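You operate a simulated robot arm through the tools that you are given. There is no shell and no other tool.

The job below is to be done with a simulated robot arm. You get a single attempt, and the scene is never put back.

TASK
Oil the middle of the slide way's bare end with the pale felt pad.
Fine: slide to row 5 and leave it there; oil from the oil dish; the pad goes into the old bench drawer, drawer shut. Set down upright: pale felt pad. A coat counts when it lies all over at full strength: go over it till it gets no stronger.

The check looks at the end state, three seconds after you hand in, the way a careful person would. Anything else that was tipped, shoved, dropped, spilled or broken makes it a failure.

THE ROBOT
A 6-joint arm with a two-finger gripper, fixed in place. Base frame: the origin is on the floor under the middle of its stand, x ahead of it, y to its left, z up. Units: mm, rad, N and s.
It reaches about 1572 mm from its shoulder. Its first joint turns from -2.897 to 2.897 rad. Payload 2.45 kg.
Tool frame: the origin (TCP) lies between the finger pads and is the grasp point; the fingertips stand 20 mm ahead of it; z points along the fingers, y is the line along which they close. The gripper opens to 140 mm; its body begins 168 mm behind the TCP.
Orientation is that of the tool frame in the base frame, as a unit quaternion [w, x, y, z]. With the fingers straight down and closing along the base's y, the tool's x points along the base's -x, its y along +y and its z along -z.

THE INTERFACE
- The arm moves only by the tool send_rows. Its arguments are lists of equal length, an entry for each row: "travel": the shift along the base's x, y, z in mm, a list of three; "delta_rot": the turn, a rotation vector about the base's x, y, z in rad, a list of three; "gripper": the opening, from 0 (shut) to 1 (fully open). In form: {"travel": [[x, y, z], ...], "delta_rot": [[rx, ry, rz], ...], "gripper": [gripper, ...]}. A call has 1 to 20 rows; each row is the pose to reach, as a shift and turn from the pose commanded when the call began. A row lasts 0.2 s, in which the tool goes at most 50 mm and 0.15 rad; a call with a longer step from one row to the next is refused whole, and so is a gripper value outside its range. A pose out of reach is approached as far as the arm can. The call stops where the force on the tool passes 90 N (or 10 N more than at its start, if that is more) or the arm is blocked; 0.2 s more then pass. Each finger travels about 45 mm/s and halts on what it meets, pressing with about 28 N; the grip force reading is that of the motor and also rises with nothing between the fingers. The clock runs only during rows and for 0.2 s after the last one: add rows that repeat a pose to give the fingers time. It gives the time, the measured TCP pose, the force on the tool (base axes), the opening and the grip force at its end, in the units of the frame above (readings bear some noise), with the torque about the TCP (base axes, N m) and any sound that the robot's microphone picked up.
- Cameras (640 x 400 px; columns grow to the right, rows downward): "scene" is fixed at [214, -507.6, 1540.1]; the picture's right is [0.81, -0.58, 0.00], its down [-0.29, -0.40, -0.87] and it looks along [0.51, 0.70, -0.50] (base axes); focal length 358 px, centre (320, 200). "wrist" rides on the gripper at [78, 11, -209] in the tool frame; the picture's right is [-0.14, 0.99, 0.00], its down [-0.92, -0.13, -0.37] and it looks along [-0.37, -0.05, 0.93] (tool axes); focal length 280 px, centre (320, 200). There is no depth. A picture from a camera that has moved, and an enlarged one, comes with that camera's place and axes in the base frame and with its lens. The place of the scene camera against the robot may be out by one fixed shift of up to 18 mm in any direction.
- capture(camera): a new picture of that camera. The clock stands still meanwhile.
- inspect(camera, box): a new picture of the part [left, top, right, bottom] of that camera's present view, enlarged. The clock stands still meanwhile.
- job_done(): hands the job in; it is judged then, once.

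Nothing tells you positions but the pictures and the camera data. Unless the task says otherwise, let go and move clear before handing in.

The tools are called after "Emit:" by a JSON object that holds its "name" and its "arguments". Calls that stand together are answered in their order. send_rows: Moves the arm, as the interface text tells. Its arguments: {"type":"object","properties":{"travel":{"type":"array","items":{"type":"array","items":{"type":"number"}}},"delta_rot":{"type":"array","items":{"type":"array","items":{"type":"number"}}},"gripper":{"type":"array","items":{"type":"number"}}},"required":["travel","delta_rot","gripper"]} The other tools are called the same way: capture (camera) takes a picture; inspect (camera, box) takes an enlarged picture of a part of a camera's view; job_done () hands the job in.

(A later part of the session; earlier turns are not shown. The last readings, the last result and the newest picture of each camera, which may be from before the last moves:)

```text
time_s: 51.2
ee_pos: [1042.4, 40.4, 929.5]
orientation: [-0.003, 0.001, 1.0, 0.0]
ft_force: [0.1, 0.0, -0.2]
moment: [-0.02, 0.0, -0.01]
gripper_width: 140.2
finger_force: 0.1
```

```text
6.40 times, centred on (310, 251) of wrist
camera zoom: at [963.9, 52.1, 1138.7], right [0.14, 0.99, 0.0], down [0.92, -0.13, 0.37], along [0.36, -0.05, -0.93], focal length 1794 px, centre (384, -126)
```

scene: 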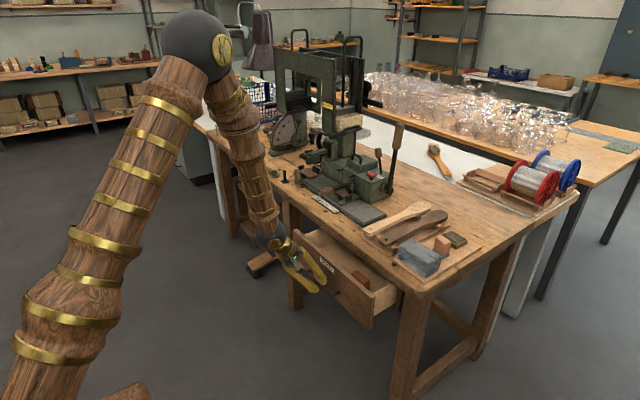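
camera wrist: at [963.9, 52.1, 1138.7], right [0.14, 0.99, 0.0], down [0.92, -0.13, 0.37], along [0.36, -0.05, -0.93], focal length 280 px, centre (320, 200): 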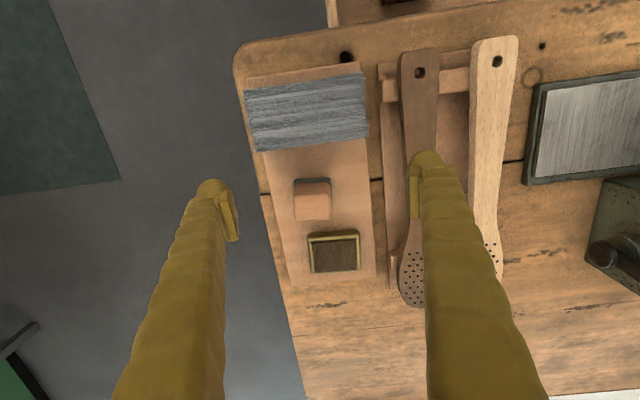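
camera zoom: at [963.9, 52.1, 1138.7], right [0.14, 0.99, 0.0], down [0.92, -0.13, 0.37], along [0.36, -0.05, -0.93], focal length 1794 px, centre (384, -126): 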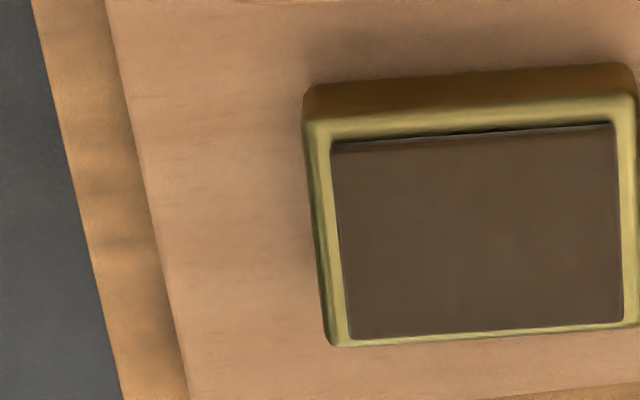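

The pad block's top centre is about (1087, 25, 844), roughly 44 mm wide with the felt sole at z≈793–806. I'll align the tool to its 5° twist, narrow the fingers to 80 mm and check from just above.

Emit:
{"name": "send_rows", "arguments": {"travel": [[20, -7, -10], [46, -14.7, -20], [46, -14.7, -20], [46, -14.7, -20], [46, -14.7, -20]], "delta_rot": [[0, 0, -0.04], [0, -0.005, -0.087], [0, -0.005, -0.087], [0, -0.005, -0.087], [0, -0.005, -0.087]], "gripper": [0.8, 0.57, 0.57, 0.57, 0.57]}}

Emit:
{"name": "capture", "arguments": {"camera": "wrist"}}

Emit:
{"name": "inspect", "arguments": {"camera": "wrist", "box": [240, 130, 400, 230]}}

Emit:
{"name": "inspect", "arguments": {"camera": "scene", "box": [390, 190, 490, 253]}}

```text
time_s: 52.4
ee_pos: [1087.1, 25.1, 910.1]
orientation: [0.001, 0.044, 0.999, 0.0]
ft_force: [0.2, -0.5, -0.9]
moment: [0.01, 0.01, 0.0]
gripper_width: 80.0
finger_force: 0.0
```

```text
taken
camera wrist: at [1009.9, 43.8, 1118.0], right [0.22, 0.97, 0.0], down [0.91, -0.21, 0.37], along [0.36, -0.08, -0.93], focal length 280 px, centre (320, 200)
```

wrist: 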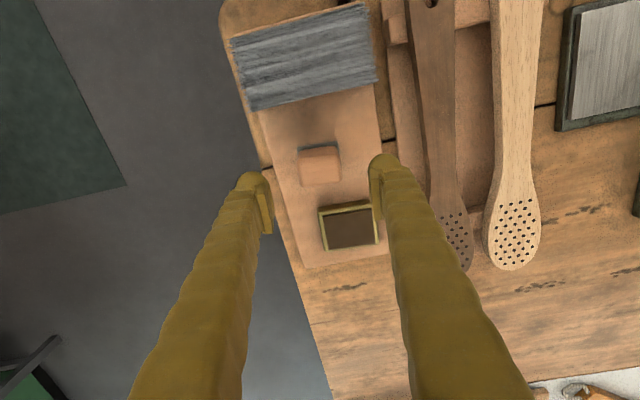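

```text
4.00 times, centred on (320, 180) of wrist
camera zoom: at [1009.9, 43.8, 1118.0], right [0.22, 0.97, 0.0], down [0.91, -0.21, 0.37], along [0.36, -0.08, -0.93], focal length 1122 px, centre (320, 280)
```

zoom: 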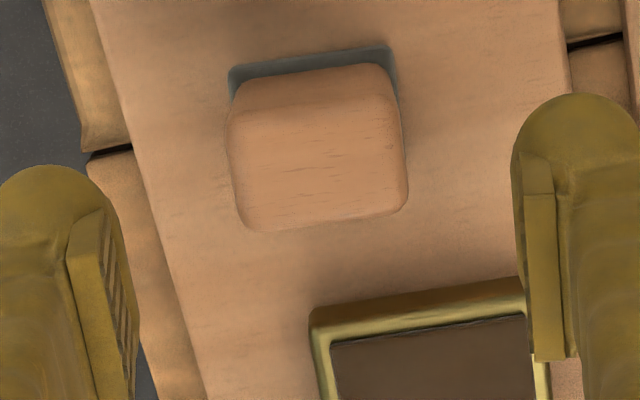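

```text
6.35 times, centred on (440, 222) of scene
camera zoom: at [214.0, -507.6, 1540.1], right [0.81, -0.58, 0.0], down [-0.29, -0.4, -0.87], along [0.51, 0.7, -0.5], focal length 2275 px, centre (-442, 64)
```

zoom: 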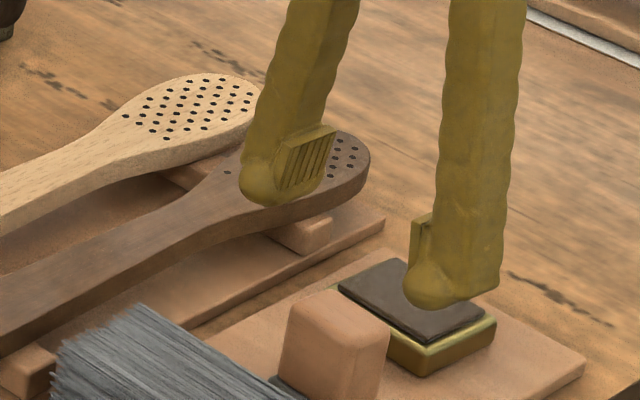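

The predicted and actual pad positions match in this view and it's aligned. I'll descend to z≈832 and close on the block.

Emit:
{"name": "send_rows", "arguments": {"travel": [[0, 0, -25], [0, 0, -50], [0, 0, -70], [0, 0, -78], [0, 0, -78]], "delta_rot": [[0, 0, 0], [0, 0, 0], [0, 0, 0], [0, 0, 0], [0, 0, 0]], "gripper": [0.57, 0.57, 0.57, 0.57, 0.57]}}

Emit:
{"name": "inspect", "arguments": {"camera": "wrist", "box": [240, 130, 400, 230]}}

Emit:
{"name": "inspect", "arguments": {"camera": "scene", "box": [390, 210, 490, 273]}}

```text
time_s: 53.6
ee_pos: [1088.1, 25.8, 831.6]
orientation: [0.001, 0.044, 0.999, 0.0]
ft_force: [-0.2, -0.1, -0.8]
moment: [-0.02, 0.02, 0.01]
gripper_width: 80.1
finger_force: 0.1
```

```text
4.00 times, centred on (320, 180) of wrist
camera zoom: at [1009.7, 44.2, 1040.1], right [0.22, 0.97, 0.0], down [0.91, -0.21, 0.37], along [0.36, -0.08, -0.93], focal length 1122 px, centre (320, 280)
```

zoom: 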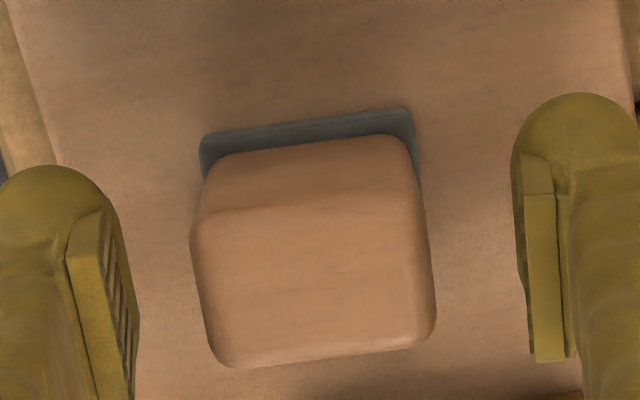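

```text
6.35 times, centred on (440, 242) of scene
camera zoom: at [214.0, -507.6, 1540.1], right [0.81, -0.58, 0.0], down [-0.29, -0.4, -0.87], along [0.51, 0.7, -0.5], focal length 2275 px, centre (-442, -64)
```

zoom: 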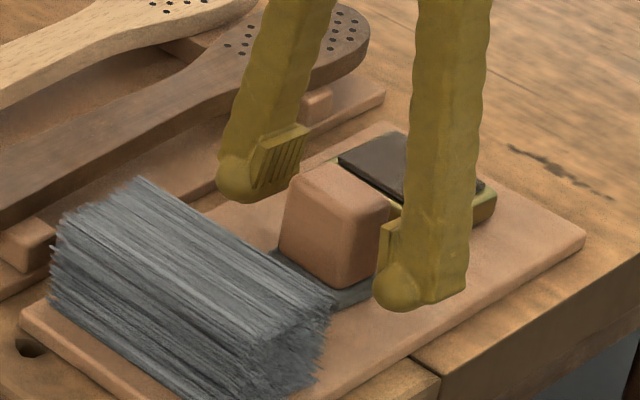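

Positioned around the block. Closing the gripper on it now.

Emit:
{"name": "send_rows", "arguments": {"travel": [[0, 0, 0], [0, 0, 0], [0, 0, 0], [0, 0, 0], [0, 0, 0]], "delta_rot": [[0, 0, 0], [0, 0, 0], [0, 0, 0], [0, 0, 0], [0, 0, 0]], "gripper": [0.4, 0.2, 0.2, 0.2, 0.2]}}

Emit:
{"name": "inspect", "arguments": {"camera": "scene", "box": [390, 210, 490, 273]}}

```text
time_s: 54.8
ee_pos: [1087.5, 25.5, 830.5]
orientation: [0.001, 0.043, 0.999, 0.0]
ft_force: [0.6, 0.2, -0.1]
moment: [0.01, -0.04, -0.01]
gripper_width: 42.8
finger_force: 27.8
```

```text
6.35 times, centred on (440, 242) of scene
camera zoom: at [214.0, -507.6, 1540.1], right [0.81, -0.58, 0.0], down [-0.29, -0.4, -0.87], along [0.51, 0.7, -0.5], focal length 2275 px, centre (-442, -64)
```

zoom: 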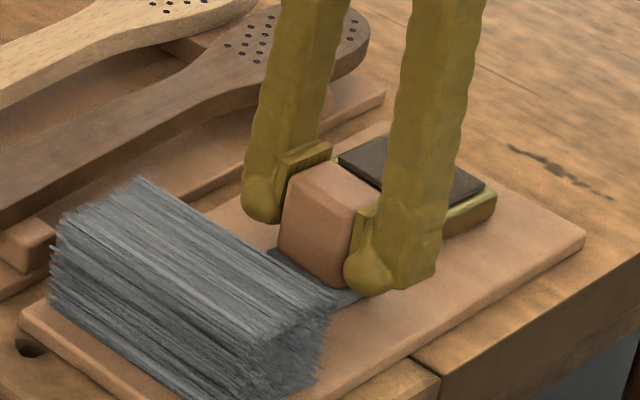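

The block is held at 42.8 mm. I'll lift straight up 60 mm and look at the pad's underside geometry.

Emit:
{"name": "send_rows", "arguments": {"travel": [[0, 0, 10], [0, 0, 25], [0, 0, 45], [0, 0, 60], [0, 0, 60]], "delta_rot": [[0, 0, 0], [0, 0, 0], [0, 0, 0], [0, 0, 0], [0, 0, 0]], "gripper": [0.2, 0.2, 0.2, 0.2, 0.2]}}

Emit:
{"name": "inspect", "arguments": {"camera": "scene", "box": [400, 190, 500, 253]}}

Emit:
{"name": "inspect", "arguments": {"camera": "wrist", "box": [240, 150, 400, 250]}}

```text
time_s: 56.0
ee_pos: [1088.3, 26.1, 891.4]
orientation: [0.001, 0.043, 0.999, 0.0]
ft_force: [0.0, 0.4, -0.5]
moment: [0.01, 0.01, -0.02]
gripper_width: 42.8
finger_force: 28.1
```

```text
6.35 times, centred on (450, 222) of scene
camera zoom: at [214.0, -507.6, 1540.1], right [0.81, -0.58, 0.0], down [-0.29, -0.4, -0.87], along [0.51, 0.7, -0.5], focal length 2275 px, centre (-505, 64)
```

zoom: 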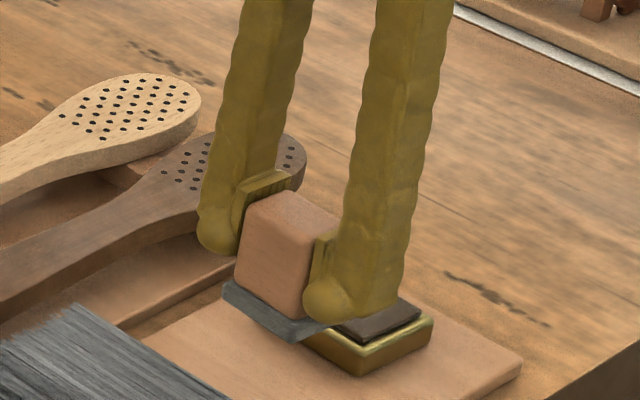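

```text
4.00 times, centred on (320, 200) of wrist
camera zoom: at [1010.6, 43.7, 1100.1], right [0.22, 0.97, 0.0], down [0.91, -0.21, 0.37], along [0.36, -0.08, -0.93], focal length 1122 px, centre (320, 200)
```

zoom: 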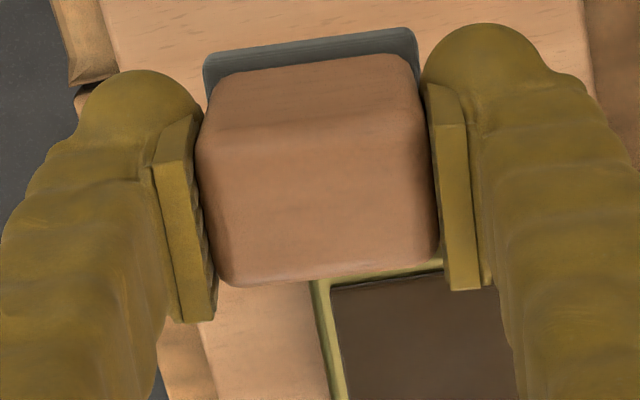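

The pad is held squarely. I'll move it over the oil dish at hover height and check alignment from both cameras.

Emit:
{"name": "send_rows", "arguments": {"travel": [[30, 5, 0], [60, 11, 0], [93.5, 16.5, 0], [93.5, 16.5, 0]], "delta_rot": [[0, 0, 0], [0, 0, 0.006], [0, 0, 0.01], [0, 0, 0.01]], "gripper": [0.2, 0.2, 0.2, 0.2]}}

Emit:
{"name": "inspect", "arguments": {"camera": "scene", "box": [410, 190, 490, 240]}}

Emit:
{"name": "inspect", "arguments": {"camera": "wrist", "box": [240, 130, 400, 230]}}

```text
time_s: 57.0
ee_pos: [1180.5, 42.5, 892.8]
orientation: [0.001, 0.039, 0.999, 0.0]
ft_force: [-0.8, -0.4, -0.3]
moment: [-0.03, 0.01, 0.0]
gripper_width: 42.8
finger_force: 28.0
```

```text
8.00 times, centred on (450, 215) of scene
camera zoom: at [214.0, -507.6, 1540.1], right [0.81, -0.58, 0.0], down [-0.29, -0.4, -0.87], along [0.51, 0.7, -0.5], focal length 2866 px, centre (-720, 80)
```

zoom: 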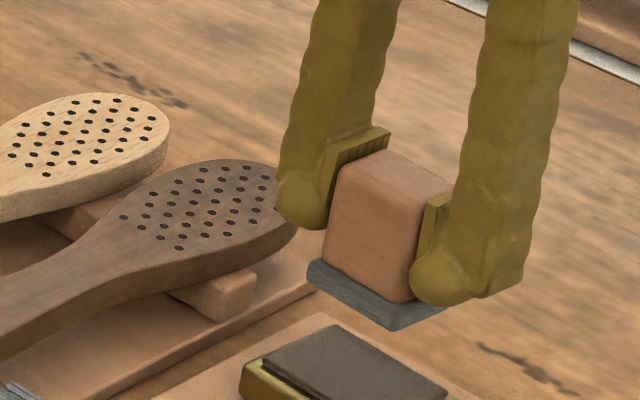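

```text
4.00 times, centred on (320, 180) of wrist
camera zoom: at [1103.2, 59.9, 1100.8], right [0.21, 0.98, 0.0], down [0.91, -0.2, 0.37], along [0.36, -0.08, -0.93], focal length 1122 px, centre (320, 280)
```

zoom: 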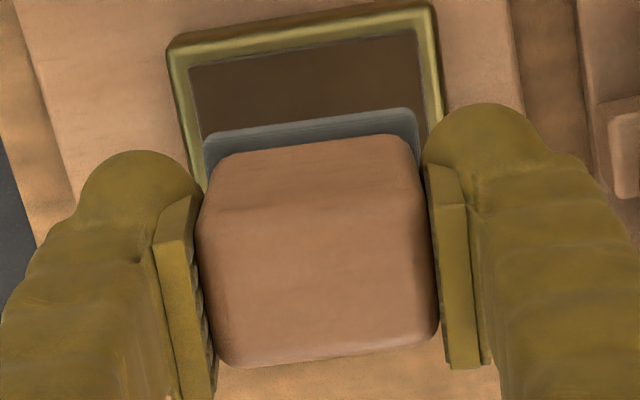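

The dish's oil centre comes out at (1179.6, 42.2) with its rim near z≈807. I'll lower toward it and then feel for contact in small steps.

Emit:
{"name": "send_rows", "arguments": {"travel": [[-0.9, -0.3, -15], [-0.9, -0.3, -30], [-0.9, -0.3, -38], [-0.9, -0.3, -38]], "delta_rot": [[0, 0, 0], [0, 0, 0], [0, 0, 0], [0, 0, 0]], "gripper": [0.2, 0.2, 0.2, 0.2]}}

Emit:
{"name": "inspect", "arguments": {"camera": "scene", "box": [410, 200, 490, 250]}}

Emit:
{"name": "inspect", "arguments": {"camera": "wrist", "box": [240, 130, 400, 230]}}

```text
time_s: 58.0
ee_pos: [1178.3, 41.6, 852.6]
orientation: [0.001, 0.038, 0.999, 0.0]
ft_force: [-1.2, 0.9, 2.5]
moment: [0.0, 0.09, 0.0]
gripper_width: 42.6
finger_force: 27.8
```

```text
8.00 times, centred on (450, 225) of scene
camera zoom: at [214.0, -507.6, 1540.1], right [0.81, -0.58, 0.0], down [-0.29, -0.4, -0.87], along [0.51, 0.7, -0.5], focal length 2866 px, centre (-720, 0)
```

zoom: 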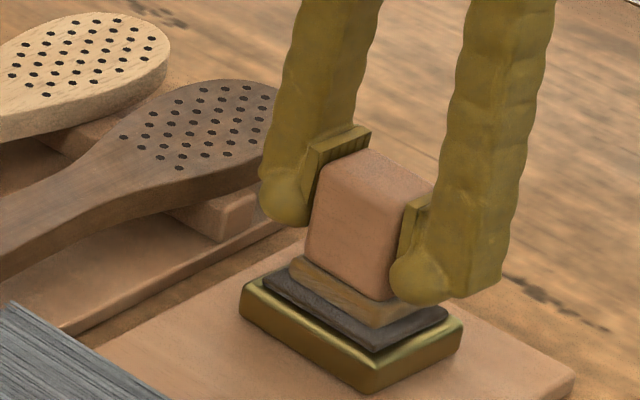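

```text
4.00 times, centred on (320, 180) of wrist
camera zoom: at [1101.7, 59.5, 1062.3], right [0.21, 0.98, 0.0], down [0.91, -0.2, 0.37], along [0.36, -0.08, -0.93], focal length 1122 px, centre (320, 280)
```

zoom: 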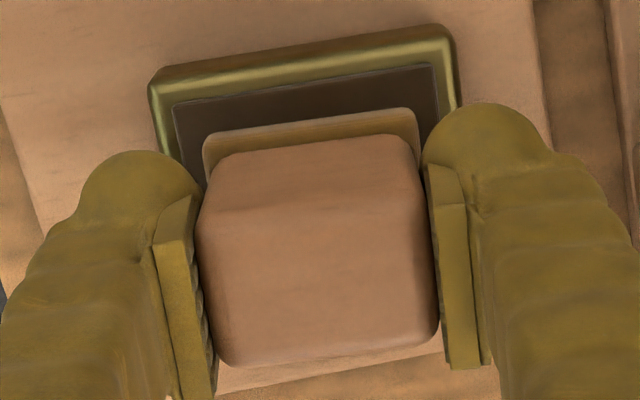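

The felt has already turned ochre, so it's touching the oil with a light 2.5 N. I'll press 1 mm more for a moment to soak it evenly, then lift.

Emit:
{"name": "send_rows", "arguments": {"travel": [[0, 0, -1], [0, 0, -1], [0, 0, -1], [0, 0, -1], [0, 0, 0], [0, 0, 15], [0, 0, 40], [0, 0, 70], [0, 0, 100], [0, 0, 100]], "delta_rot": [[0, 0, 0], [0, 0, 0], [0, 0, 0], [0, 0, 0], [0, 0, 0], [0, 0, 0], [0, 0, 0], [0, 0, 0], [0, 0, 0], [0, 0, 0]], "gripper": [0.2, 0.2, 0.2, 0.2, 0.2, 0.2, 0.2, 0.2, 0.2, 0.2]}}

Emit:
{"name": "inspect", "arguments": {"camera": "scene", "box": [400, 170, 500, 233]}}

```text
time_s: 60.2
ee_pos: [1179.1, 41.8, 954.3]
orientation: [0.001, 0.039, 0.999, 0.0]
ft_force: [-0.1, -0.2, -0.2]
moment: [0.03, 0.03, 0.01]
gripper_width: 42.9
finger_force: 27.8
```

```text
6.35 times, centred on (450, 202) of scene
camera zoom: at [214.0, -507.6, 1540.1], right [0.81, -0.58, 0.0], down [-0.29, -0.4, -0.87], along [0.51, 0.7, -0.5], focal length 2275 px, centre (-505, 190)
```

zoom: 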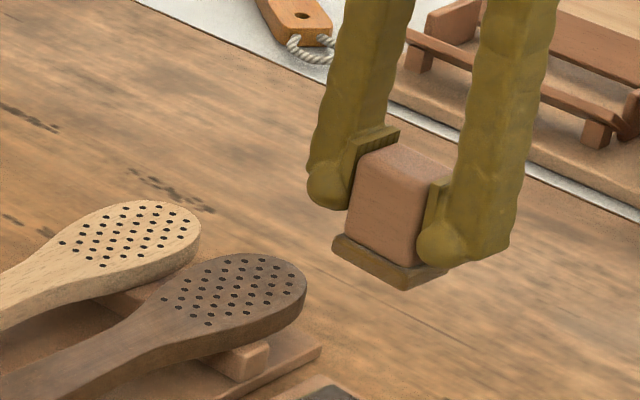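

The felt is loaded. I'll back off to a spot where I can see the way's bare end past the hand, squaring the tool to the base axes on the way.

Emit:
{"name": "send_rows", "arguments": {"travel": [[-40, 10, 6], [-80, 20, 6], [-120, 35, 6], [-160, 50, 6], [-195, 65, 6], [-219, 78, 6], [-219, 78, 6]], "delta_rot": [[0, 0, 0.015], [0, 0, 0.03], [0, 0, 0.045], [0, 0, 0.06], [0, 0, 0.07], [0, 0, 0.077], [0, 0, 0.077]], "gripper": [0.2, 0.2, 0.2, 0.2, 0.2, 0.2, 0.2]}}

Emit:
{"name": "capture", "arguments": {"camera": "wrist"}}

Emit:
{"name": "inspect", "arguments": {"camera": "wrist", "box": [440, 130, 600, 230]}}

Emit:
{"name": "inspect", "arguments": {"camera": "scene", "box": [325, 185, 405, 235]}}

```text
time_s: 61.8
ee_pos: [961.2, 119.8, 961.2]
orientation: [0.002, 0.0, 1.0, 0.001]
ft_force: [-0.9, 0.0, -0.7]
moment: [-0.01, 0.02, 0.0]
gripper_width: 42.8
finger_force: 27.4
```

```text
taken
camera wrist: at [882.0, 131.0, 1169.5], right [0.14, 0.99, 0.0], down [0.92, -0.13, 0.37], along [0.37, -0.05, -0.93], focal length 280 px, centre (320, 200)
```

wrist: 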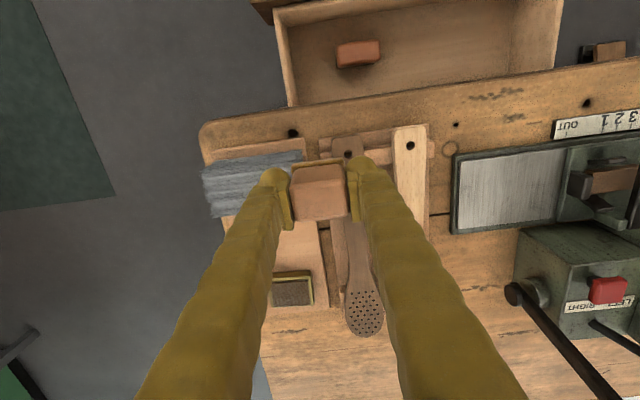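

```text
4.00 times, centred on (520, 180) of wrist
camera zoom: at [882.0, 131.0, 1169.5], right [0.14, 0.99, 0.0], down [0.92, -0.13, 0.37], along [0.37, -0.05, -0.93], focal length 1122 px, centre (-480, 280)
```

zoom: 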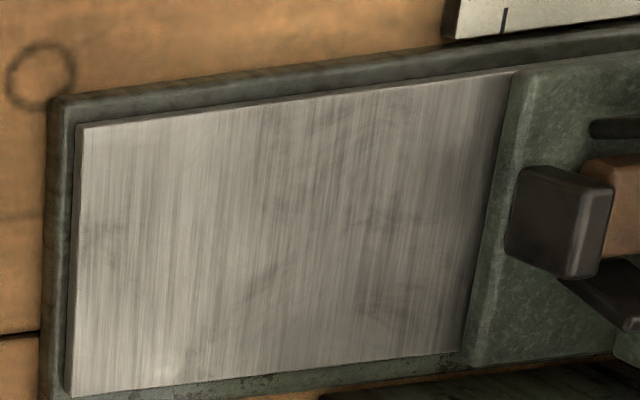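

```text
8.00 times, centred on (365, 210) of scene
camera zoom: at [214.0, -507.6, 1540.1], right [0.81, -0.58, 0.0], down [-0.29, -0.4, -0.87], along [0.51, 0.7, -0.5], focal length 2866 px, centre (-40, 120)
```

zoom: 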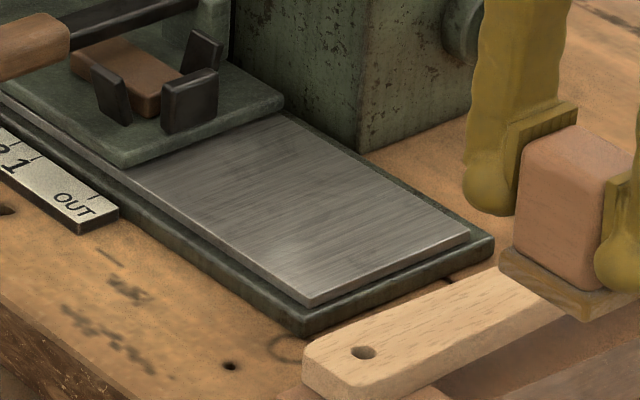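

The bare end is a plain steel rectangle, about x 1002–1105 and y 306–446 at z≈801. I'll look closer for any marked patch in its middle.

Emit:
{"name": "inspect", "arguments": {"camera": "scene", "box": [336, 196, 388, 228]}}

Emit:
{"name": "inspect", "arguments": {"camera": "wrist", "box": [450, 140, 530, 190]}}

Emit:
{"name": "inspect", "arguments": {"camera": "wrist", "box": [490, 150, 570, 200]}}

```text
12.31 times, centred on (362, 212) of scene
camera zoom: at [214.0, -507.6, 1540.1], right [0.81, -0.58, 0.0], down [-0.29, -0.4, -0.87], along [0.51, 0.7, -0.5], focal length 4409 px, centre (-197, 52)
```

zoom: 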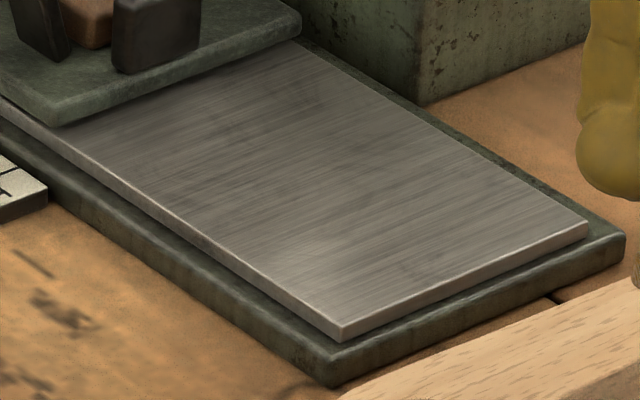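

```text
8.00 times, centred on (490, 165) of wrist
camera zoom: at [882.0, 131.0, 1169.5], right [0.14, 0.99, 0.0], down [0.92, -0.13, 0.37], along [0.37, -0.05, -0.93], focal length 2243 px, centre (-1040, 480)
```

zoom: 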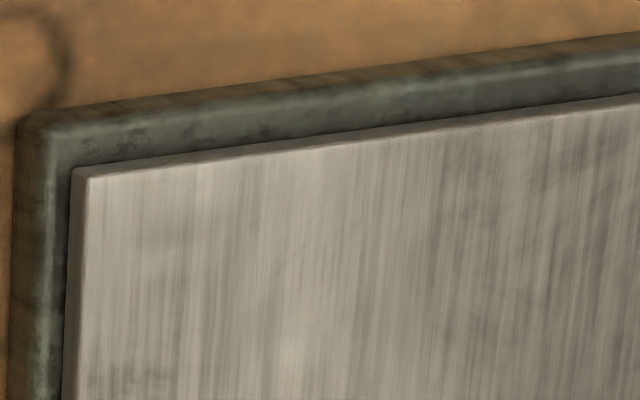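

```text
8.00 times, centred on (530, 175) of wrist
camera zoom: at [882.0, 131.0, 1169.5], right [0.14, 0.99, 0.0], down [0.92, -0.13, 0.37], along [0.37, -0.05, -0.93], focal length 2243 px, centre (-1360, 400)
```

zoom: 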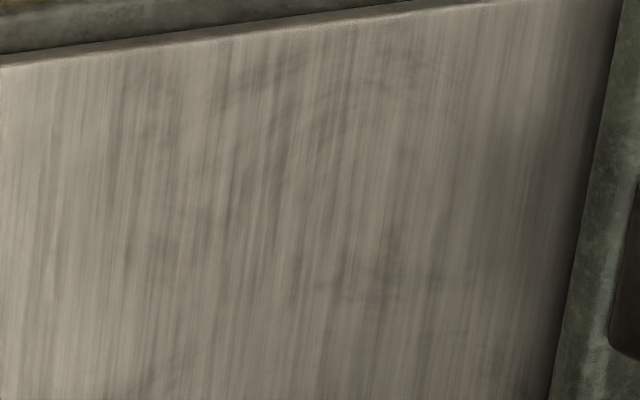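

There are no marks, so the middle is the area around (1053, 376). The black jaw on the carriage (y≥447) and the machine box (x≥1112) limit my reach, so I'll keep pad centres at y≤392 with this finger direction. I'll move above the centre first.

Emit:
{"name": "send_rows", "arguments": {"travel": [[15, 45, 0], [30, 90, 0], [45, 135, 0], [60, 180, 0], [75, 220, 0], [92, 256, 0], [92, 256, -30], [92, 256, -60], [92, 256, -60]], "delta_rot": [[0, 0, 0], [0, 0, 0], [0, 0, 0], [0, 0, 0], [0, 0, 0], [0, 0, 0], [0, 0, 0], [0, 0, 0], [0, 0, 0]], "gripper": [0.2, 0.2, 0.2, 0.2, 0.2, 0.2, 0.2, 0.2, 0.2]}}

Emit:
{"name": "capture", "arguments": {"camera": "wrist"}}

Emit:
{"name": "inspect", "arguments": {"camera": "scene", "box": [320, 150, 420, 213]}}

```text
time_s: 63.8
ee_pos: [1050.4, 376.6, 900.3]
orientation: [0.001, 0.001, 1.0, 0.0]
ft_force: [0.5, 0.4, -1.0]
moment: [-0.02, 0.02, 0.01]
gripper_width: 42.9
finger_force: 27.8
```

```text
taken
camera wrist: at [974.1, 387.6, 1107.5], right [0.14, 0.99, 0.0], down [0.92, -0.13, 0.37], along [0.37, -0.05, -0.93], focal length 280 px, centre (320, 200)
```

wrist: 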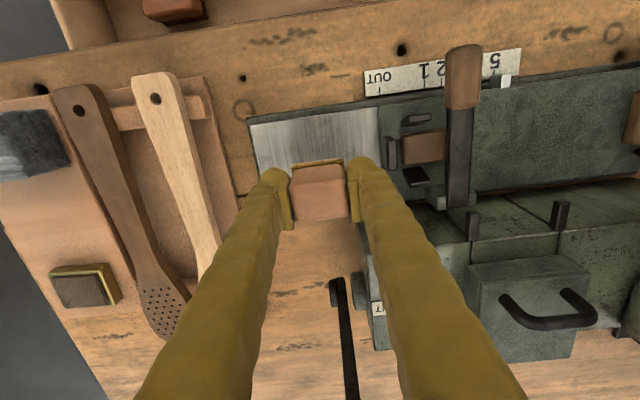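

```text
6.35 times, centred on (370, 182) of scene
camera zoom: at [214.0, -507.6, 1540.1], right [0.81, -0.58, 0.0], down [-0.29, -0.4, -0.87], along [0.51, 0.7, -0.5], focal length 2275 px, centre (2, 318)
```

zoom: 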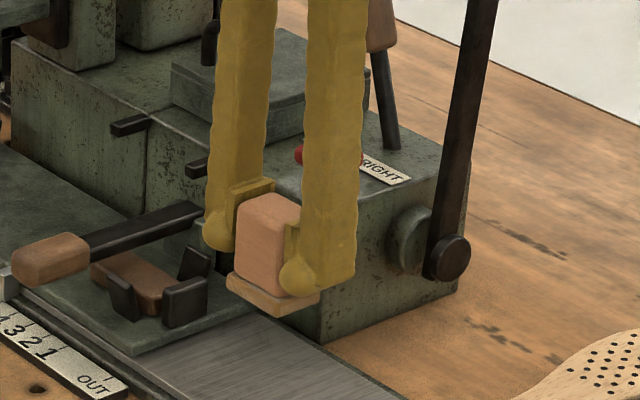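

I'll zoom to check the gap between the left finger and the jaw on the carriage.

Emit:
{"name": "inspect", "arguments": {"camera": "wrist", "box": [320, 95, 480, 195]}}

Emit:
{"name": "inspect", "arguments": {"camera": "wrist", "box": [230, 95, 390, 195]}}

```text
4.00 times, centred on (400, 145) of wrist
camera zoom: at [974.1, 387.6, 1107.5], right [0.14, 0.99, 0.0], down [0.92, -0.13, 0.37], along [0.37, -0.05, -0.93], focal length 1122 px, centre (0, 420)
```

zoom: 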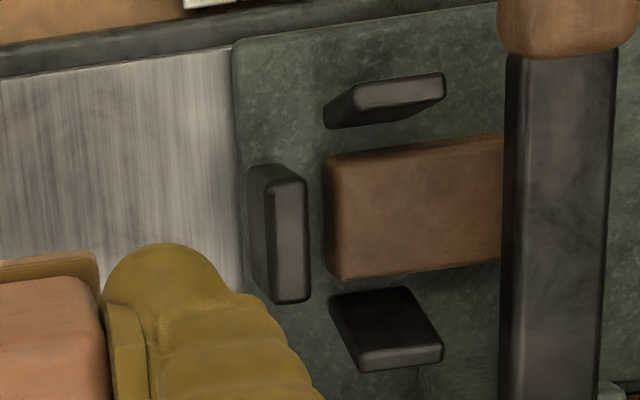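

```text
4.00 times, centred on (310, 145) of wrist
camera zoom: at [974.1, 387.6, 1107.5], right [0.14, 0.99, 0.0], down [0.92, -0.13, 0.37], along [0.37, -0.05, -0.93], focal length 1122 px, centre (360, 420)
```

zoom: 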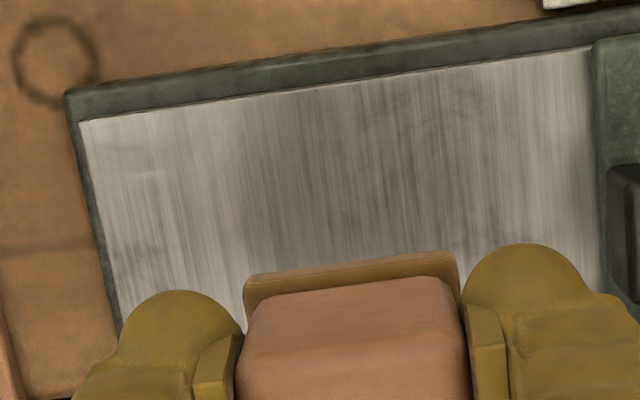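

The finger's outer face is 48 mm from centre, so pad centres up to y≈394 are safe. Now I'll lower toward the steel.

Emit:
{"name": "send_rows", "arguments": {"travel": [[0, 0, -20], [0, 0, -40], [0, 0, -48], [0, 0, -51], [0, 0, -51]], "delta_rot": [[0, 0, 0], [0, 0, 0], [0, 0, 0], [0, 0, 0], [0, 0, 0]], "gripper": [0.2, 0.2, 0.2, 0.2, 0.2]}}

Emit:
{"name": "inspect", "arguments": {"camera": "scene", "box": [330, 180, 410, 230]}}

```text
time_s: 65.0
ee_pos: [1052.3, 375.7, 848.3]
orientation: [0.0, 0.0, 1.0, 0.0]
ft_force: [-0.3, -0.2, -0.8]
moment: [-0.03, 0.04, 0.0]
gripper_width: 42.7
finger_force: 28.3
```

```text
8.00 times, centred on (370, 205) of scene
camera zoom: at [214.0, -507.6, 1540.1], right [0.81, -0.58, 0.0], down [-0.29, -0.4, -0.87], along [0.51, 0.7, -0.5], focal length 2866 px, centre (-80, 160)
```

zoom: 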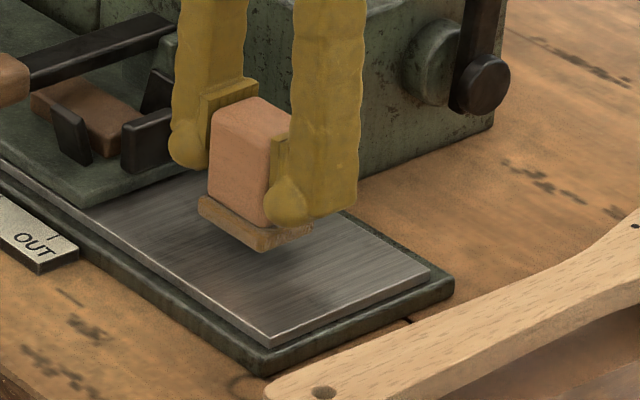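

The pad hovers a few millimetres above the steel. I'll step down gently until I feel contact.

Emit:
{"name": "send_rows", "arguments": {"travel": [[0, 0, -2], [0, 0, -4], [0, 0, -4]], "delta_rot": [[0, 0, 0], [0, 0, 0], [0, 0, 0]], "gripper": [0.2, 0.2, 0.2]}}

```text
time_s: 65.8
ee_pos: [1051.7, 376.4, 844.7]
orientation: [0.001, 0.0, 1.0, 0.0]
ft_force: [0.2, 0.5, -1.5]
moment: [0.01, 0.0, 0.01]
gripper_width: 42.6
finger_force: 27.9
```

Emit:
{"name": "send_rows", "arguments": {"travel": [[0, 0, -1.5], [0, 0, -3], [0, 0, -3]], "delta_rot": [[0, 0, 0], [0, 0, 0], [0, 0, 0]], "gripper": [0.2, 0.2, 0.2]}}

Emit:
{"name": "inspect", "arguments": {"camera": "scene", "box": [340, 185, 396, 220]}}

```text
time_s: 66.6
ee_pos: [1052.8, 376.1, 842.6]
orientation: [0.001, 0.0, 1.0, 0.001]
ft_force: [0.3, 0.3, -0.8]
moment: [-0.02, 0.0, 0.03]
gripper_width: 43.0
finger_force: 28.2
```

```text
11.43 times, centred on (368, 202) of scene
camera zoom: at [214.0, -507.6, 1540.1], right [0.81, -0.58, 0.0], down [-0.29, -0.4, -0.87], along [0.51, 0.7, -0.5], focal length 4094 px, centre (-229, 171)
```

zoom: 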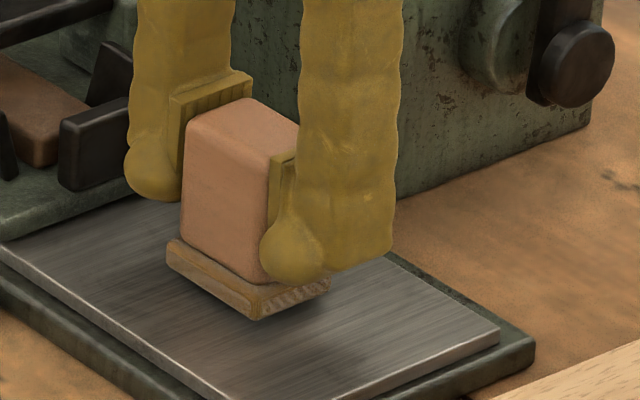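

No contact yet. Continuing down in 1 mm steps.

Emit:
{"name": "send_rows", "arguments": {"travel": [[0, 0, -1], [0, 0, -2], [0, 0, -2]], "delta_rot": [[0, 0, 0], [0, 0, 0], [0, 0, 0]], "gripper": [0.2, 0.2, 0.2]}}

```text
time_s: 67.4
ee_pos: [1052.4, 375.8, 839.8]
orientation: [0.0, 0.0, 1.0, 0.001]
ft_force: [0.7, 0.5, -0.7]
moment: [0.03, 0.01, 0.0]
gripper_width: 42.8
finger_force: 27.8
```

Emit:
{"name": "send_rows", "arguments": {"travel": [[0, 0, -1], [0, 0, -2], [0, 0, -2]], "delta_rot": [[0, 0, 0], [0, 0, 0], [0, 0, 0]], "gripper": [0.2, 0.2, 0.2]}}

Emit:
{"name": "inspect", "arguments": {"camera": "scene", "box": [340, 185, 396, 220]}}

```text
time_s: 68.2
ee_pos: [1052.4, 376.7, 838.7]
orientation: [0.001, 0.0, 1.0, 0.0]
ft_force: [-1.6, -0.6, 9.1]
moment: [-0.04, 0.06, -0.02]
gripper_width: 42.5
finger_force: 27.4
```

```text
11.43 times, centred on (368, 202) of scene
camera zoom: at [214.0, -507.6, 1540.1], right [0.81, -0.58, 0.0], down [-0.29, -0.4, -0.87], along [0.51, 0.7, -0.5], focal length 4094 px, centre (-229, 171)
```

zoom: 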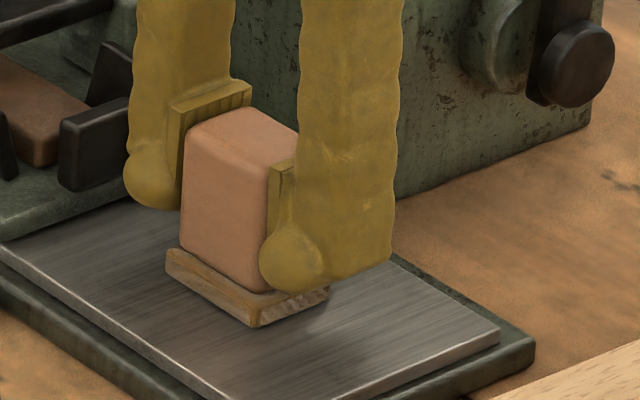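

Contact at about 9 N. I'll start wiping in a raster over the front half of the middle area.

Emit:
{"name": "send_rows", "arguments": {"travel": [[0, 9, 0], [0, 17, 0], [0, 7, 0], [0, -4, 0], [0, -15, 0], [0, -26, 0], [-11, -26, 0], [-11, -15, 0], [-11, -4, 0], [-11, 7, 0], [-11, 17, 0], [-22, 17, 0], [-22, 7, 0], [-22, -4, 0], [-22, -15, 0], [-22, -26, 0], [-11, -26, 0], [0, -26, 0], [0, -26, 0]], "delta_rot": [[0, 0, 0], [0, 0, 0], [0, 0, 0], [0, 0, 0], [0, 0, 0], [0, 0, 0], [0, 0, 0], [0, 0, 0], [0, 0, 0], [0, 0, 0], [0, 0, 0], [0, 0, 0], [0, 0, 0], [0, 0, 0], [0, 0, 0], [0, 0, 0], [0, 0, 0], [0, 0, 0], [0, 0, 0]], "gripper": [0.2, 0.2, 0.2, 0.2, 0.2, 0.2, 0.2, 0.2, 0.2, 0.2, 0.2, 0.2, 0.2, 0.2, 0.2, 0.2, 0.2, 0.2, 0.2]}}

Emit:
{"name": "inspect", "arguments": {"camera": "scene", "box": [330, 185, 400, 229]}}

Emit:
{"name": "capture", "arguments": {"camera": "wrist"}}

```text
time_s: 72.2
ee_pos: [1052.1, 351.1, 837.3]
orientation: [0.0, 0.0, 1.0, 0.0]
ft_force: [-9.5, -0.6, 25.0]
moment: [-0.02, 0.31, 0.02]
gripper_width: 42.8
finger_force: 28.2
```

```text
9.09 times, centred on (365, 207) of scene
camera zoom: at [214.0, -507.6, 1540.1], right [0.81, -0.58, 0.0], down [-0.29, -0.4, -0.87], along [0.51, 0.7, -0.5], focal length 3257 px, centre (-89, 136)
```

zoom: 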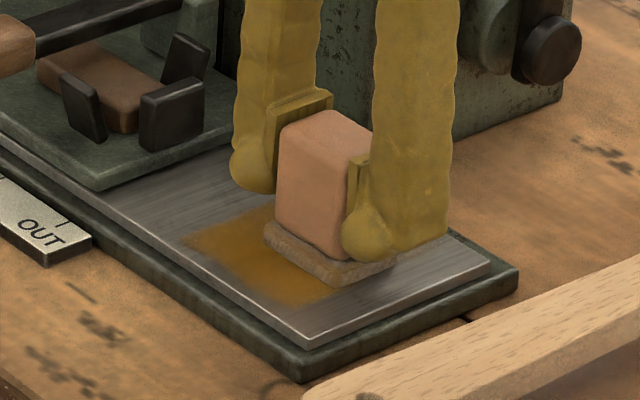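

```text
taken
camera wrist: at [973.7, 361.4, 1046.0], right [0.14, 0.99, 0.0], down [0.92, -0.13, 0.37], along [0.37, -0.05, -0.93], focal length 280 px, centre (320, 200)
```

wrist: 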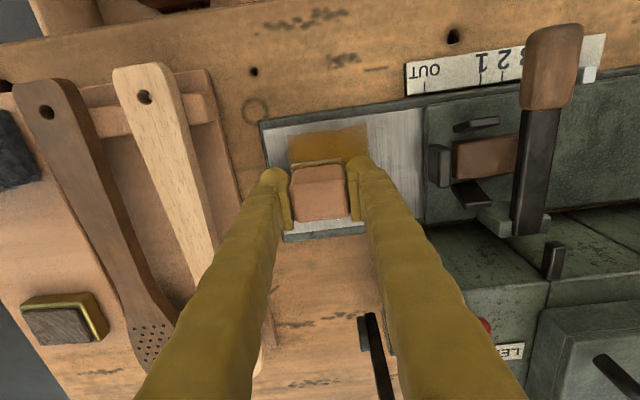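

An ochre coat is appearing and the felt has paled, so it will need re-dipping. I'll lift and examine the coat.

Emit:
{"name": "send_rows", "arguments": {"travel": [[0, 0, 5], [0, 0, 30], [0, -40, 60], [-30, -80, 80], [-60, -120, 100], [-90, -160, 110], [-91, -200, 115], [-91, -231, 120], [-91, -231, 120]], "delta_rot": [[0, 0, 0], [0, 0, 0], [0, 0, 0], [0, 0, 0], [0, 0, 0], [0, 0, 0], [0, 0, 0], [0, 0, 0], [0, 0, 0]], "gripper": [0.2, 0.2, 0.2, 0.2, 0.2, 0.2, 0.2, 0.2, 0.2]}}

Emit:
{"name": "inspect", "arguments": {"camera": "wrist", "box": [440, 130, 600, 230]}}

Emit:
{"name": "inspect", "arguments": {"camera": "scene", "box": [330, 185, 400, 229]}}

```text
refused: row 4 steps farther than a row can; nothing moved
```

```text
4.00 times, centred on (520, 180) of wrist
camera zoom: at [973.7, 361.4, 1046.0], right [0.14, 0.99, 0.0], down [0.92, -0.13, 0.37], along [0.37, -0.05, -0.93], focal length 1122 px, centre (-480, 280)
```

zoom: 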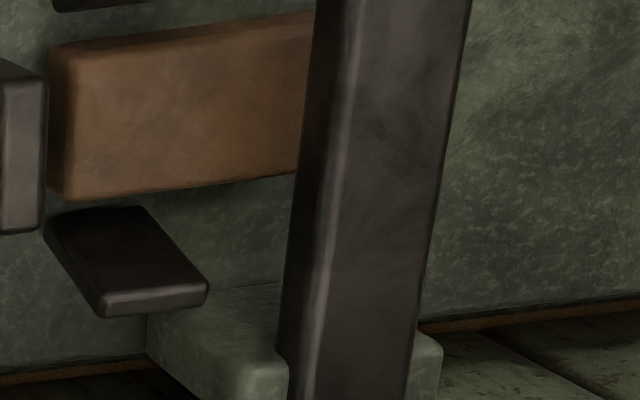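

```text
9.09 times, centred on (365, 207) of scene
camera zoom: at [214.0, -507.6, 1540.1], right [0.81, -0.58, 0.0], down [-0.29, -0.4, -0.87], along [0.51, 0.7, -0.5], focal length 3257 px, centre (-89, 136)
```

zoom: 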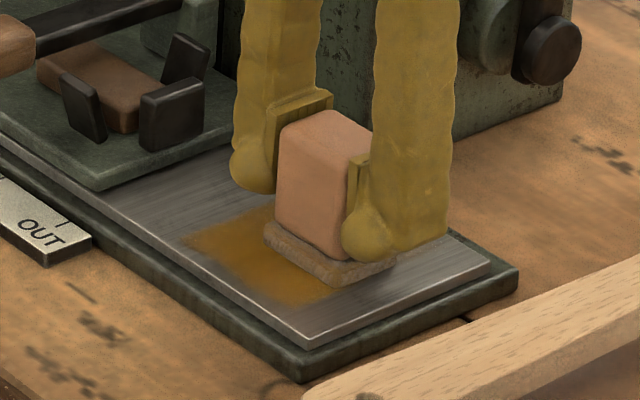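

One step was too long, so I'll re-send it with smaller steps.

Emit:
{"name": "send_rows", "arguments": {"travel": [[0, 0, 5], [0, 0, 30], [0, -25, 60], [-20, -60, 80], [-40, -95, 100], [-60, -130, 110], [-75, -165, 115], [-85, -200, 120], [-91, -231, 120], [-91, -231, 120]], "delta_rot": [[0, 0, 0], [0, 0, 0], [0, 0, 0], [0, 0, 0], [0, 0, 0], [0, 0, 0], [0, 0, 0], [0, 0, 0], [0, 0, 0], [0, 0, 0]], "gripper": [0.2, 0.2, 0.2, 0.2, 0.2, 0.2, 0.2, 0.2, 0.2, 0.2]}}

Emit:
{"name": "inspect", "arguments": {"camera": "wrist", "box": [440, 130, 600, 230]}}

Emit:
{"name": "inspect", "arguments": {"camera": "scene", "box": [330, 185, 400, 229]}}

```text
time_s: 74.4
ee_pos: [961.2, 119.4, 956.9]
orientation: [0.001, 0.0, 1.0, 0.001]
ft_force: [-0.1, 0.2, -0.3]
moment: [0.0, -0.02, 0.0]
gripper_width: 42.6
finger_force: 27.9
```

```text
4.00 times, centred on (520, 180) of wrist
camera zoom: at [883.5, 130.0, 1165.3], right [0.14, 0.99, 0.0], down [0.92, -0.13, 0.37], along [0.37, -0.05, -0.93], focal length 1122 px, centre (-480, 280)
```

zoom: 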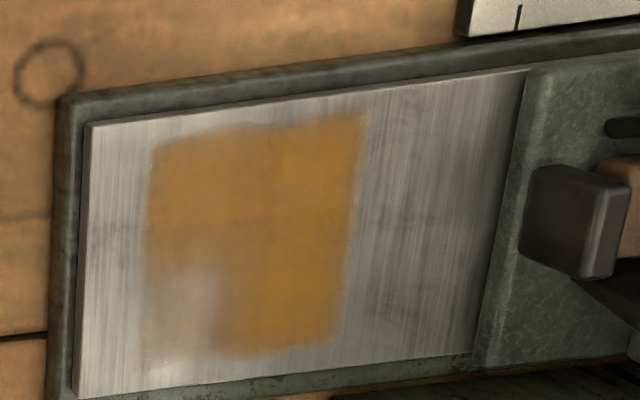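

```text
9.09 times, centred on (365, 207) of scene
camera zoom: at [214.0, -507.6, 1540.1], right [0.81, -0.58, 0.0], down [-0.29, -0.4, -0.87], along [0.51, 0.7, -0.5], focal length 3257 px, centre (-89, 136)
```

zoom: 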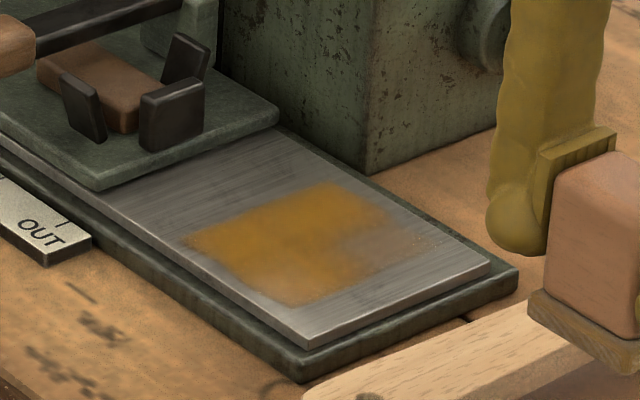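

The coat's extent doesn't match my stroke directions: it looks turned a quarter about the plate's centre. I'll cover a square centred on the plate, so any orientation is satisfied. First I'll re-dip the pad.

Emit:
{"name": "send_rows", "arguments": {"travel": [[36, -13, 0], [72, -26, 0], [108, -39, 0], [144, -52, 0], [181, -65, 0], [218.1, -77.5, -10], [218.1, -77.5, -45], [218.1, -77.5, -80], [218.1, -77.5, -98], [218.1, -77.5, -103], [218.1, -77.5, -103]], "delta_rot": [[0, 0, -0.02], [0, 0, -0.04], [0, 0, -0.06], [0, 0, -0.077], [0, 0, -0.077], [0, 0, -0.077], [0, 0, -0.077], [0, 0, -0.077], [0, 0, -0.077], [0, 0, -0.077], [0, 0, -0.077]], "gripper": [0.2, 0.2, 0.2, 0.2, 0.2, 0.2, 0.2, 0.2, 0.2, 0.2, 0.2]}}

Emit:
{"name": "inspect", "arguments": {"camera": "scene", "box": [410, 200, 490, 250]}}

Emit:
{"name": "inspect", "arguments": {"camera": "wrist", "box": [240, 130, 400, 230]}}

```text
time_s: 76.8
ee_pos: [1180.4, 42.6, 853.4]
orientation: [0.001, 0.038, 0.999, 0.0]
ft_force: [-0.3, -0.4, 0.1]
moment: [0.01, -0.02, 0.01]
gripper_width: 43.0
finger_force: 27.8
```

```text
8.00 times, centred on (450, 225) of scene
camera zoom: at [214.0, -507.6, 1540.1], right [0.81, -0.58, 0.0], down [-0.29, -0.4, -0.87], along [0.51, 0.7, -0.5], focal length 2866 px, centre (-720, 0)
```

zoom: 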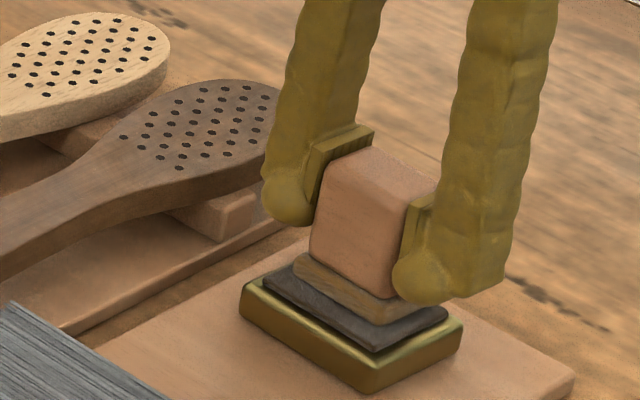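

```text
4.00 times, centred on (320, 180) of wrist
camera zoom: at [1102.9, 59.0, 1062.3], right [0.21, 0.98, 0.0], down [0.91, -0.2, 0.37], along [0.36, -0.08, -0.93], focal length 1122 px, centre (320, 280)
```

zoom: 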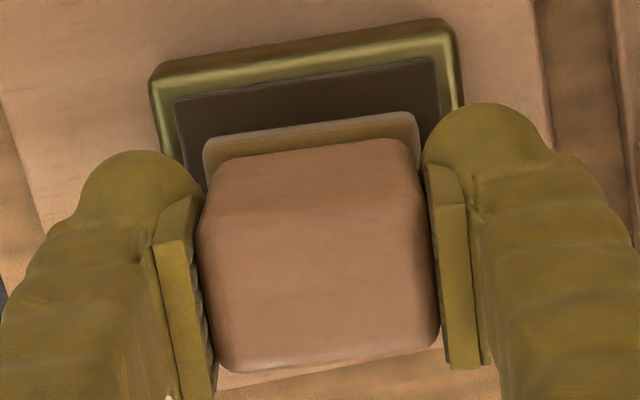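

The pad is just above the oil. I'll press 2 mm further, hold, then lift and go back over the steel.

Emit:
{"name": "send_rows", "arguments": {"travel": [[0, 0, -1], [0, 0, -2], [0, 0, -2], [0, 0, -2], [0, 0, -2], [0, 0, -2]], "delta_rot": [[0, 0, 0], [0, 0, 0], [0, 0, 0], [0, 0, 0], [0, 0, 0], [0, 0, 0]], "gripper": [0.2, 0.2, 0.2, 0.2, 0.2, 0.2]}}

Emit:
{"name": "inspect", "arguments": {"camera": "wrist", "box": [240, 130, 400, 230]}}

```text
time_s: 78.2
ee_pos: [1179.5, 42.0, 852.3]
orientation: [0.002, 0.038, 0.999, 0.001]
ft_force: [0.7, -1.6, 15.1]
moment: [-0.02, -0.09, -0.04]
gripper_width: 42.7
finger_force: 28.5
```

```text
4.00 times, centred on (320, 180) of wrist
camera zoom: at [1102.5, 59.2, 1061.3], right [0.21, 0.98, 0.0], down [0.91, -0.2, 0.37], along [0.36, -0.08, -0.93], focal length 1122 px, centre (320, 280)
```

zoom: 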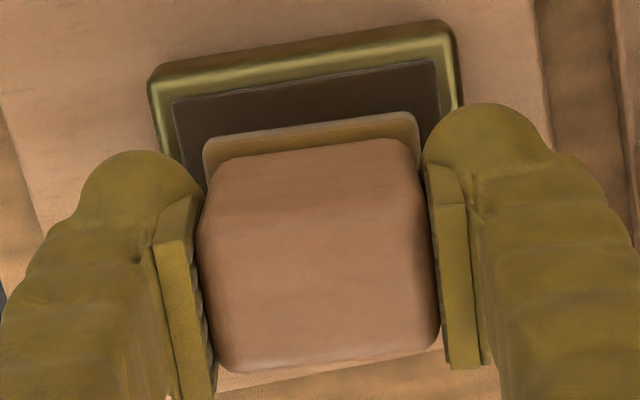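

The pad is loaded again. I'll carry it back over the steel, to the rear part of the central square, and check the force just above contact.

Emit:
{"name": "send_rows", "arguments": {"travel": [[0, 0, 15], [0, 0, 60], [-15, 10, 100], [-50, 40, 100], [-80, 75, 100], [-95, 118, 100], [-105, 163, 100], [-107.5, 210, 100], [-107.5, 257, 100], [-107.5, 295, 90], [-107.5, 314.5, 60], [-107.5, 314.5, 20], [-107.5, 314.5, -8], [-107.5, 314.5, -8]], "delta_rot": [[0, 0, 0], [0, 0, 0], [0, 0, 0], [0, 0, 0.02], [0, 0, 0.04], [0, 0, 0.06], [0, 0, 0.077], [0, 0, 0.077], [0, 0, 0.077], [0, 0, 0.077], [0, 0, 0.077], [0, 0, 0.077], [0, 0, 0.077], [0, 0, 0.077]], "gripper": [0.2, 0.2, 0.2, 0.2, 0.2, 0.2, 0.2, 0.2, 0.2, 0.2, 0.2, 0.2, 0.2, 0.2]}}

Emit:
{"name": "inspect", "arguments": {"camera": "scene", "box": [330, 185, 400, 229]}}

```text
time_s: 81.2
ee_pos: [1073.1, 356.4, 843.0]
orientation: [0.001, 0.0, 1.0, 0.0]
ft_force: [0.0, -0.1, -0.4]
moment: [0.02, 0.01, 0.0]
gripper_width: 42.8
finger_force: 27.5
```

```text
9.09 times, centred on (365, 207) of scene
camera zoom: at [214.0, -507.6, 1540.1], right [0.81, -0.58, 0.0], down [-0.29, -0.4, -0.87], along [0.51, 0.7, -0.5], focal length 3257 px, centre (-89, 136)
```

zoom: 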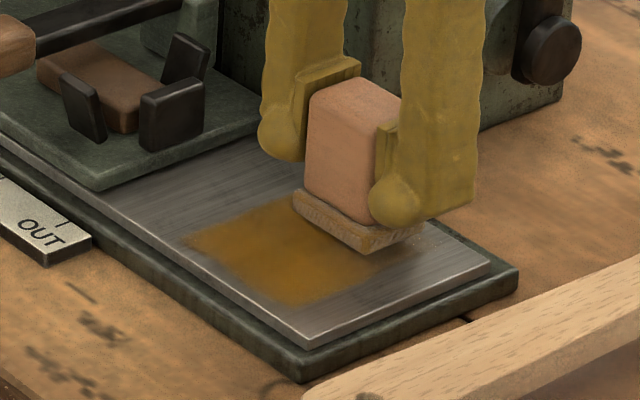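

I'm about 4 mm above the steel here. Lowering to contact.

Emit:
{"name": "send_rows", "arguments": {"travel": [[0, 0, -2], [0, 0, -3.5], [0, 0, -4.3], [0, 0, -4.3]], "delta_rot": [[0, 0, 0], [0, 0, 0], [0, 0, 0], [0, 0, 0]], "gripper": [0.2, 0.2, 0.2, 0.2]}}

```text
time_s: 82.2
ee_pos: [1071.4, 355.6, 839.9]
orientation: [0.001, -0.001, 1.0, 0.001]
ft_force: [0.3, 0.4, -1.2]
moment: [0.02, -0.01, -0.02]
gripper_width: 42.6
finger_force: 27.5
```

Emit:
{"name": "send_rows", "arguments": {"travel": [[0, 0, -1], [0, 0, -1.5], [0, 0, -1.5]], "delta_rot": [[0, 0, 0], [0, 0, 0], [0, 0, 0]], "gripper": [0.2, 0.2, 0.2]}}

```text
time_s: 83.0
ee_pos: [1071.9, 356.6, 838.0]
orientation: [0.001, 0.0, 1.0, 0.0]
ft_force: [-0.2, -0.2, -0.3]
moment: [-0.08, 0.01, 0.0]
gripper_width: 43.0
finger_force: 27.9
```

Emit:
{"name": "send_rows", "arguments": {"travel": [[0, 0, -0.8], [0, 0, -0.8]], "delta_rot": [[0, 0, 0], [0, 0, 0]], "gripper": [0.2, 0.2]}}

```text
time_s: 83.6
ee_pos: [1072.6, 356.8, 837.1]
orientation: [0.001, 0.001, 1.0, 0.0]
ft_force: [-0.2, -1.0, 0.5]
moment: [0.0, -0.01, 0.04]
gripper_width: 42.6
finger_force: 27.4
```

Emit:
{"name": "send_rows", "arguments": {"travel": [[0, 0, -0.8], [0, 0, -0.8]], "delta_rot": [[0, 0, 0], [0, 0, 0]], "gripper": [0.2, 0.2]}}

Emit:
{"name": "inspect", "arguments": {"camera": "scene", "box": [340, 185, 396, 220]}}

```text
time_s: 84.2
ee_pos: [1072.4, 356.9, 837.3]
orientation: [0.002, 0.0, 1.0, 0.001]
ft_force: [-2.8, 0.7, 8.9]
moment: [0.0, 0.01, -0.03]
gripper_width: 42.7
finger_force: 28.2
```

```text
11.43 times, centred on (368, 202) of scene
camera zoom: at [214.0, -507.6, 1540.1], right [0.81, -0.58, 0.0], down [-0.29, -0.4, -0.87], along [0.51, 0.7, -0.5], focal length 4094 px, centre (-229, 171)
```

zoom: 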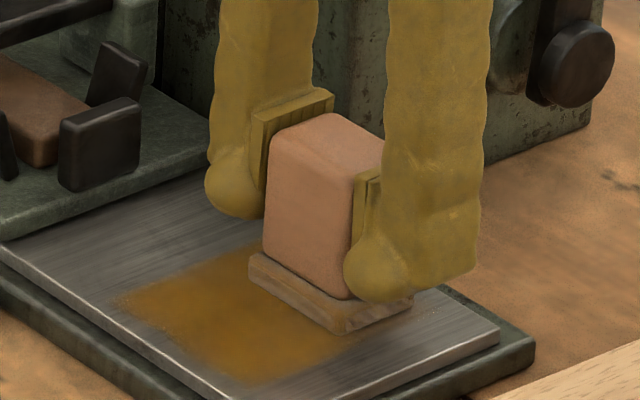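

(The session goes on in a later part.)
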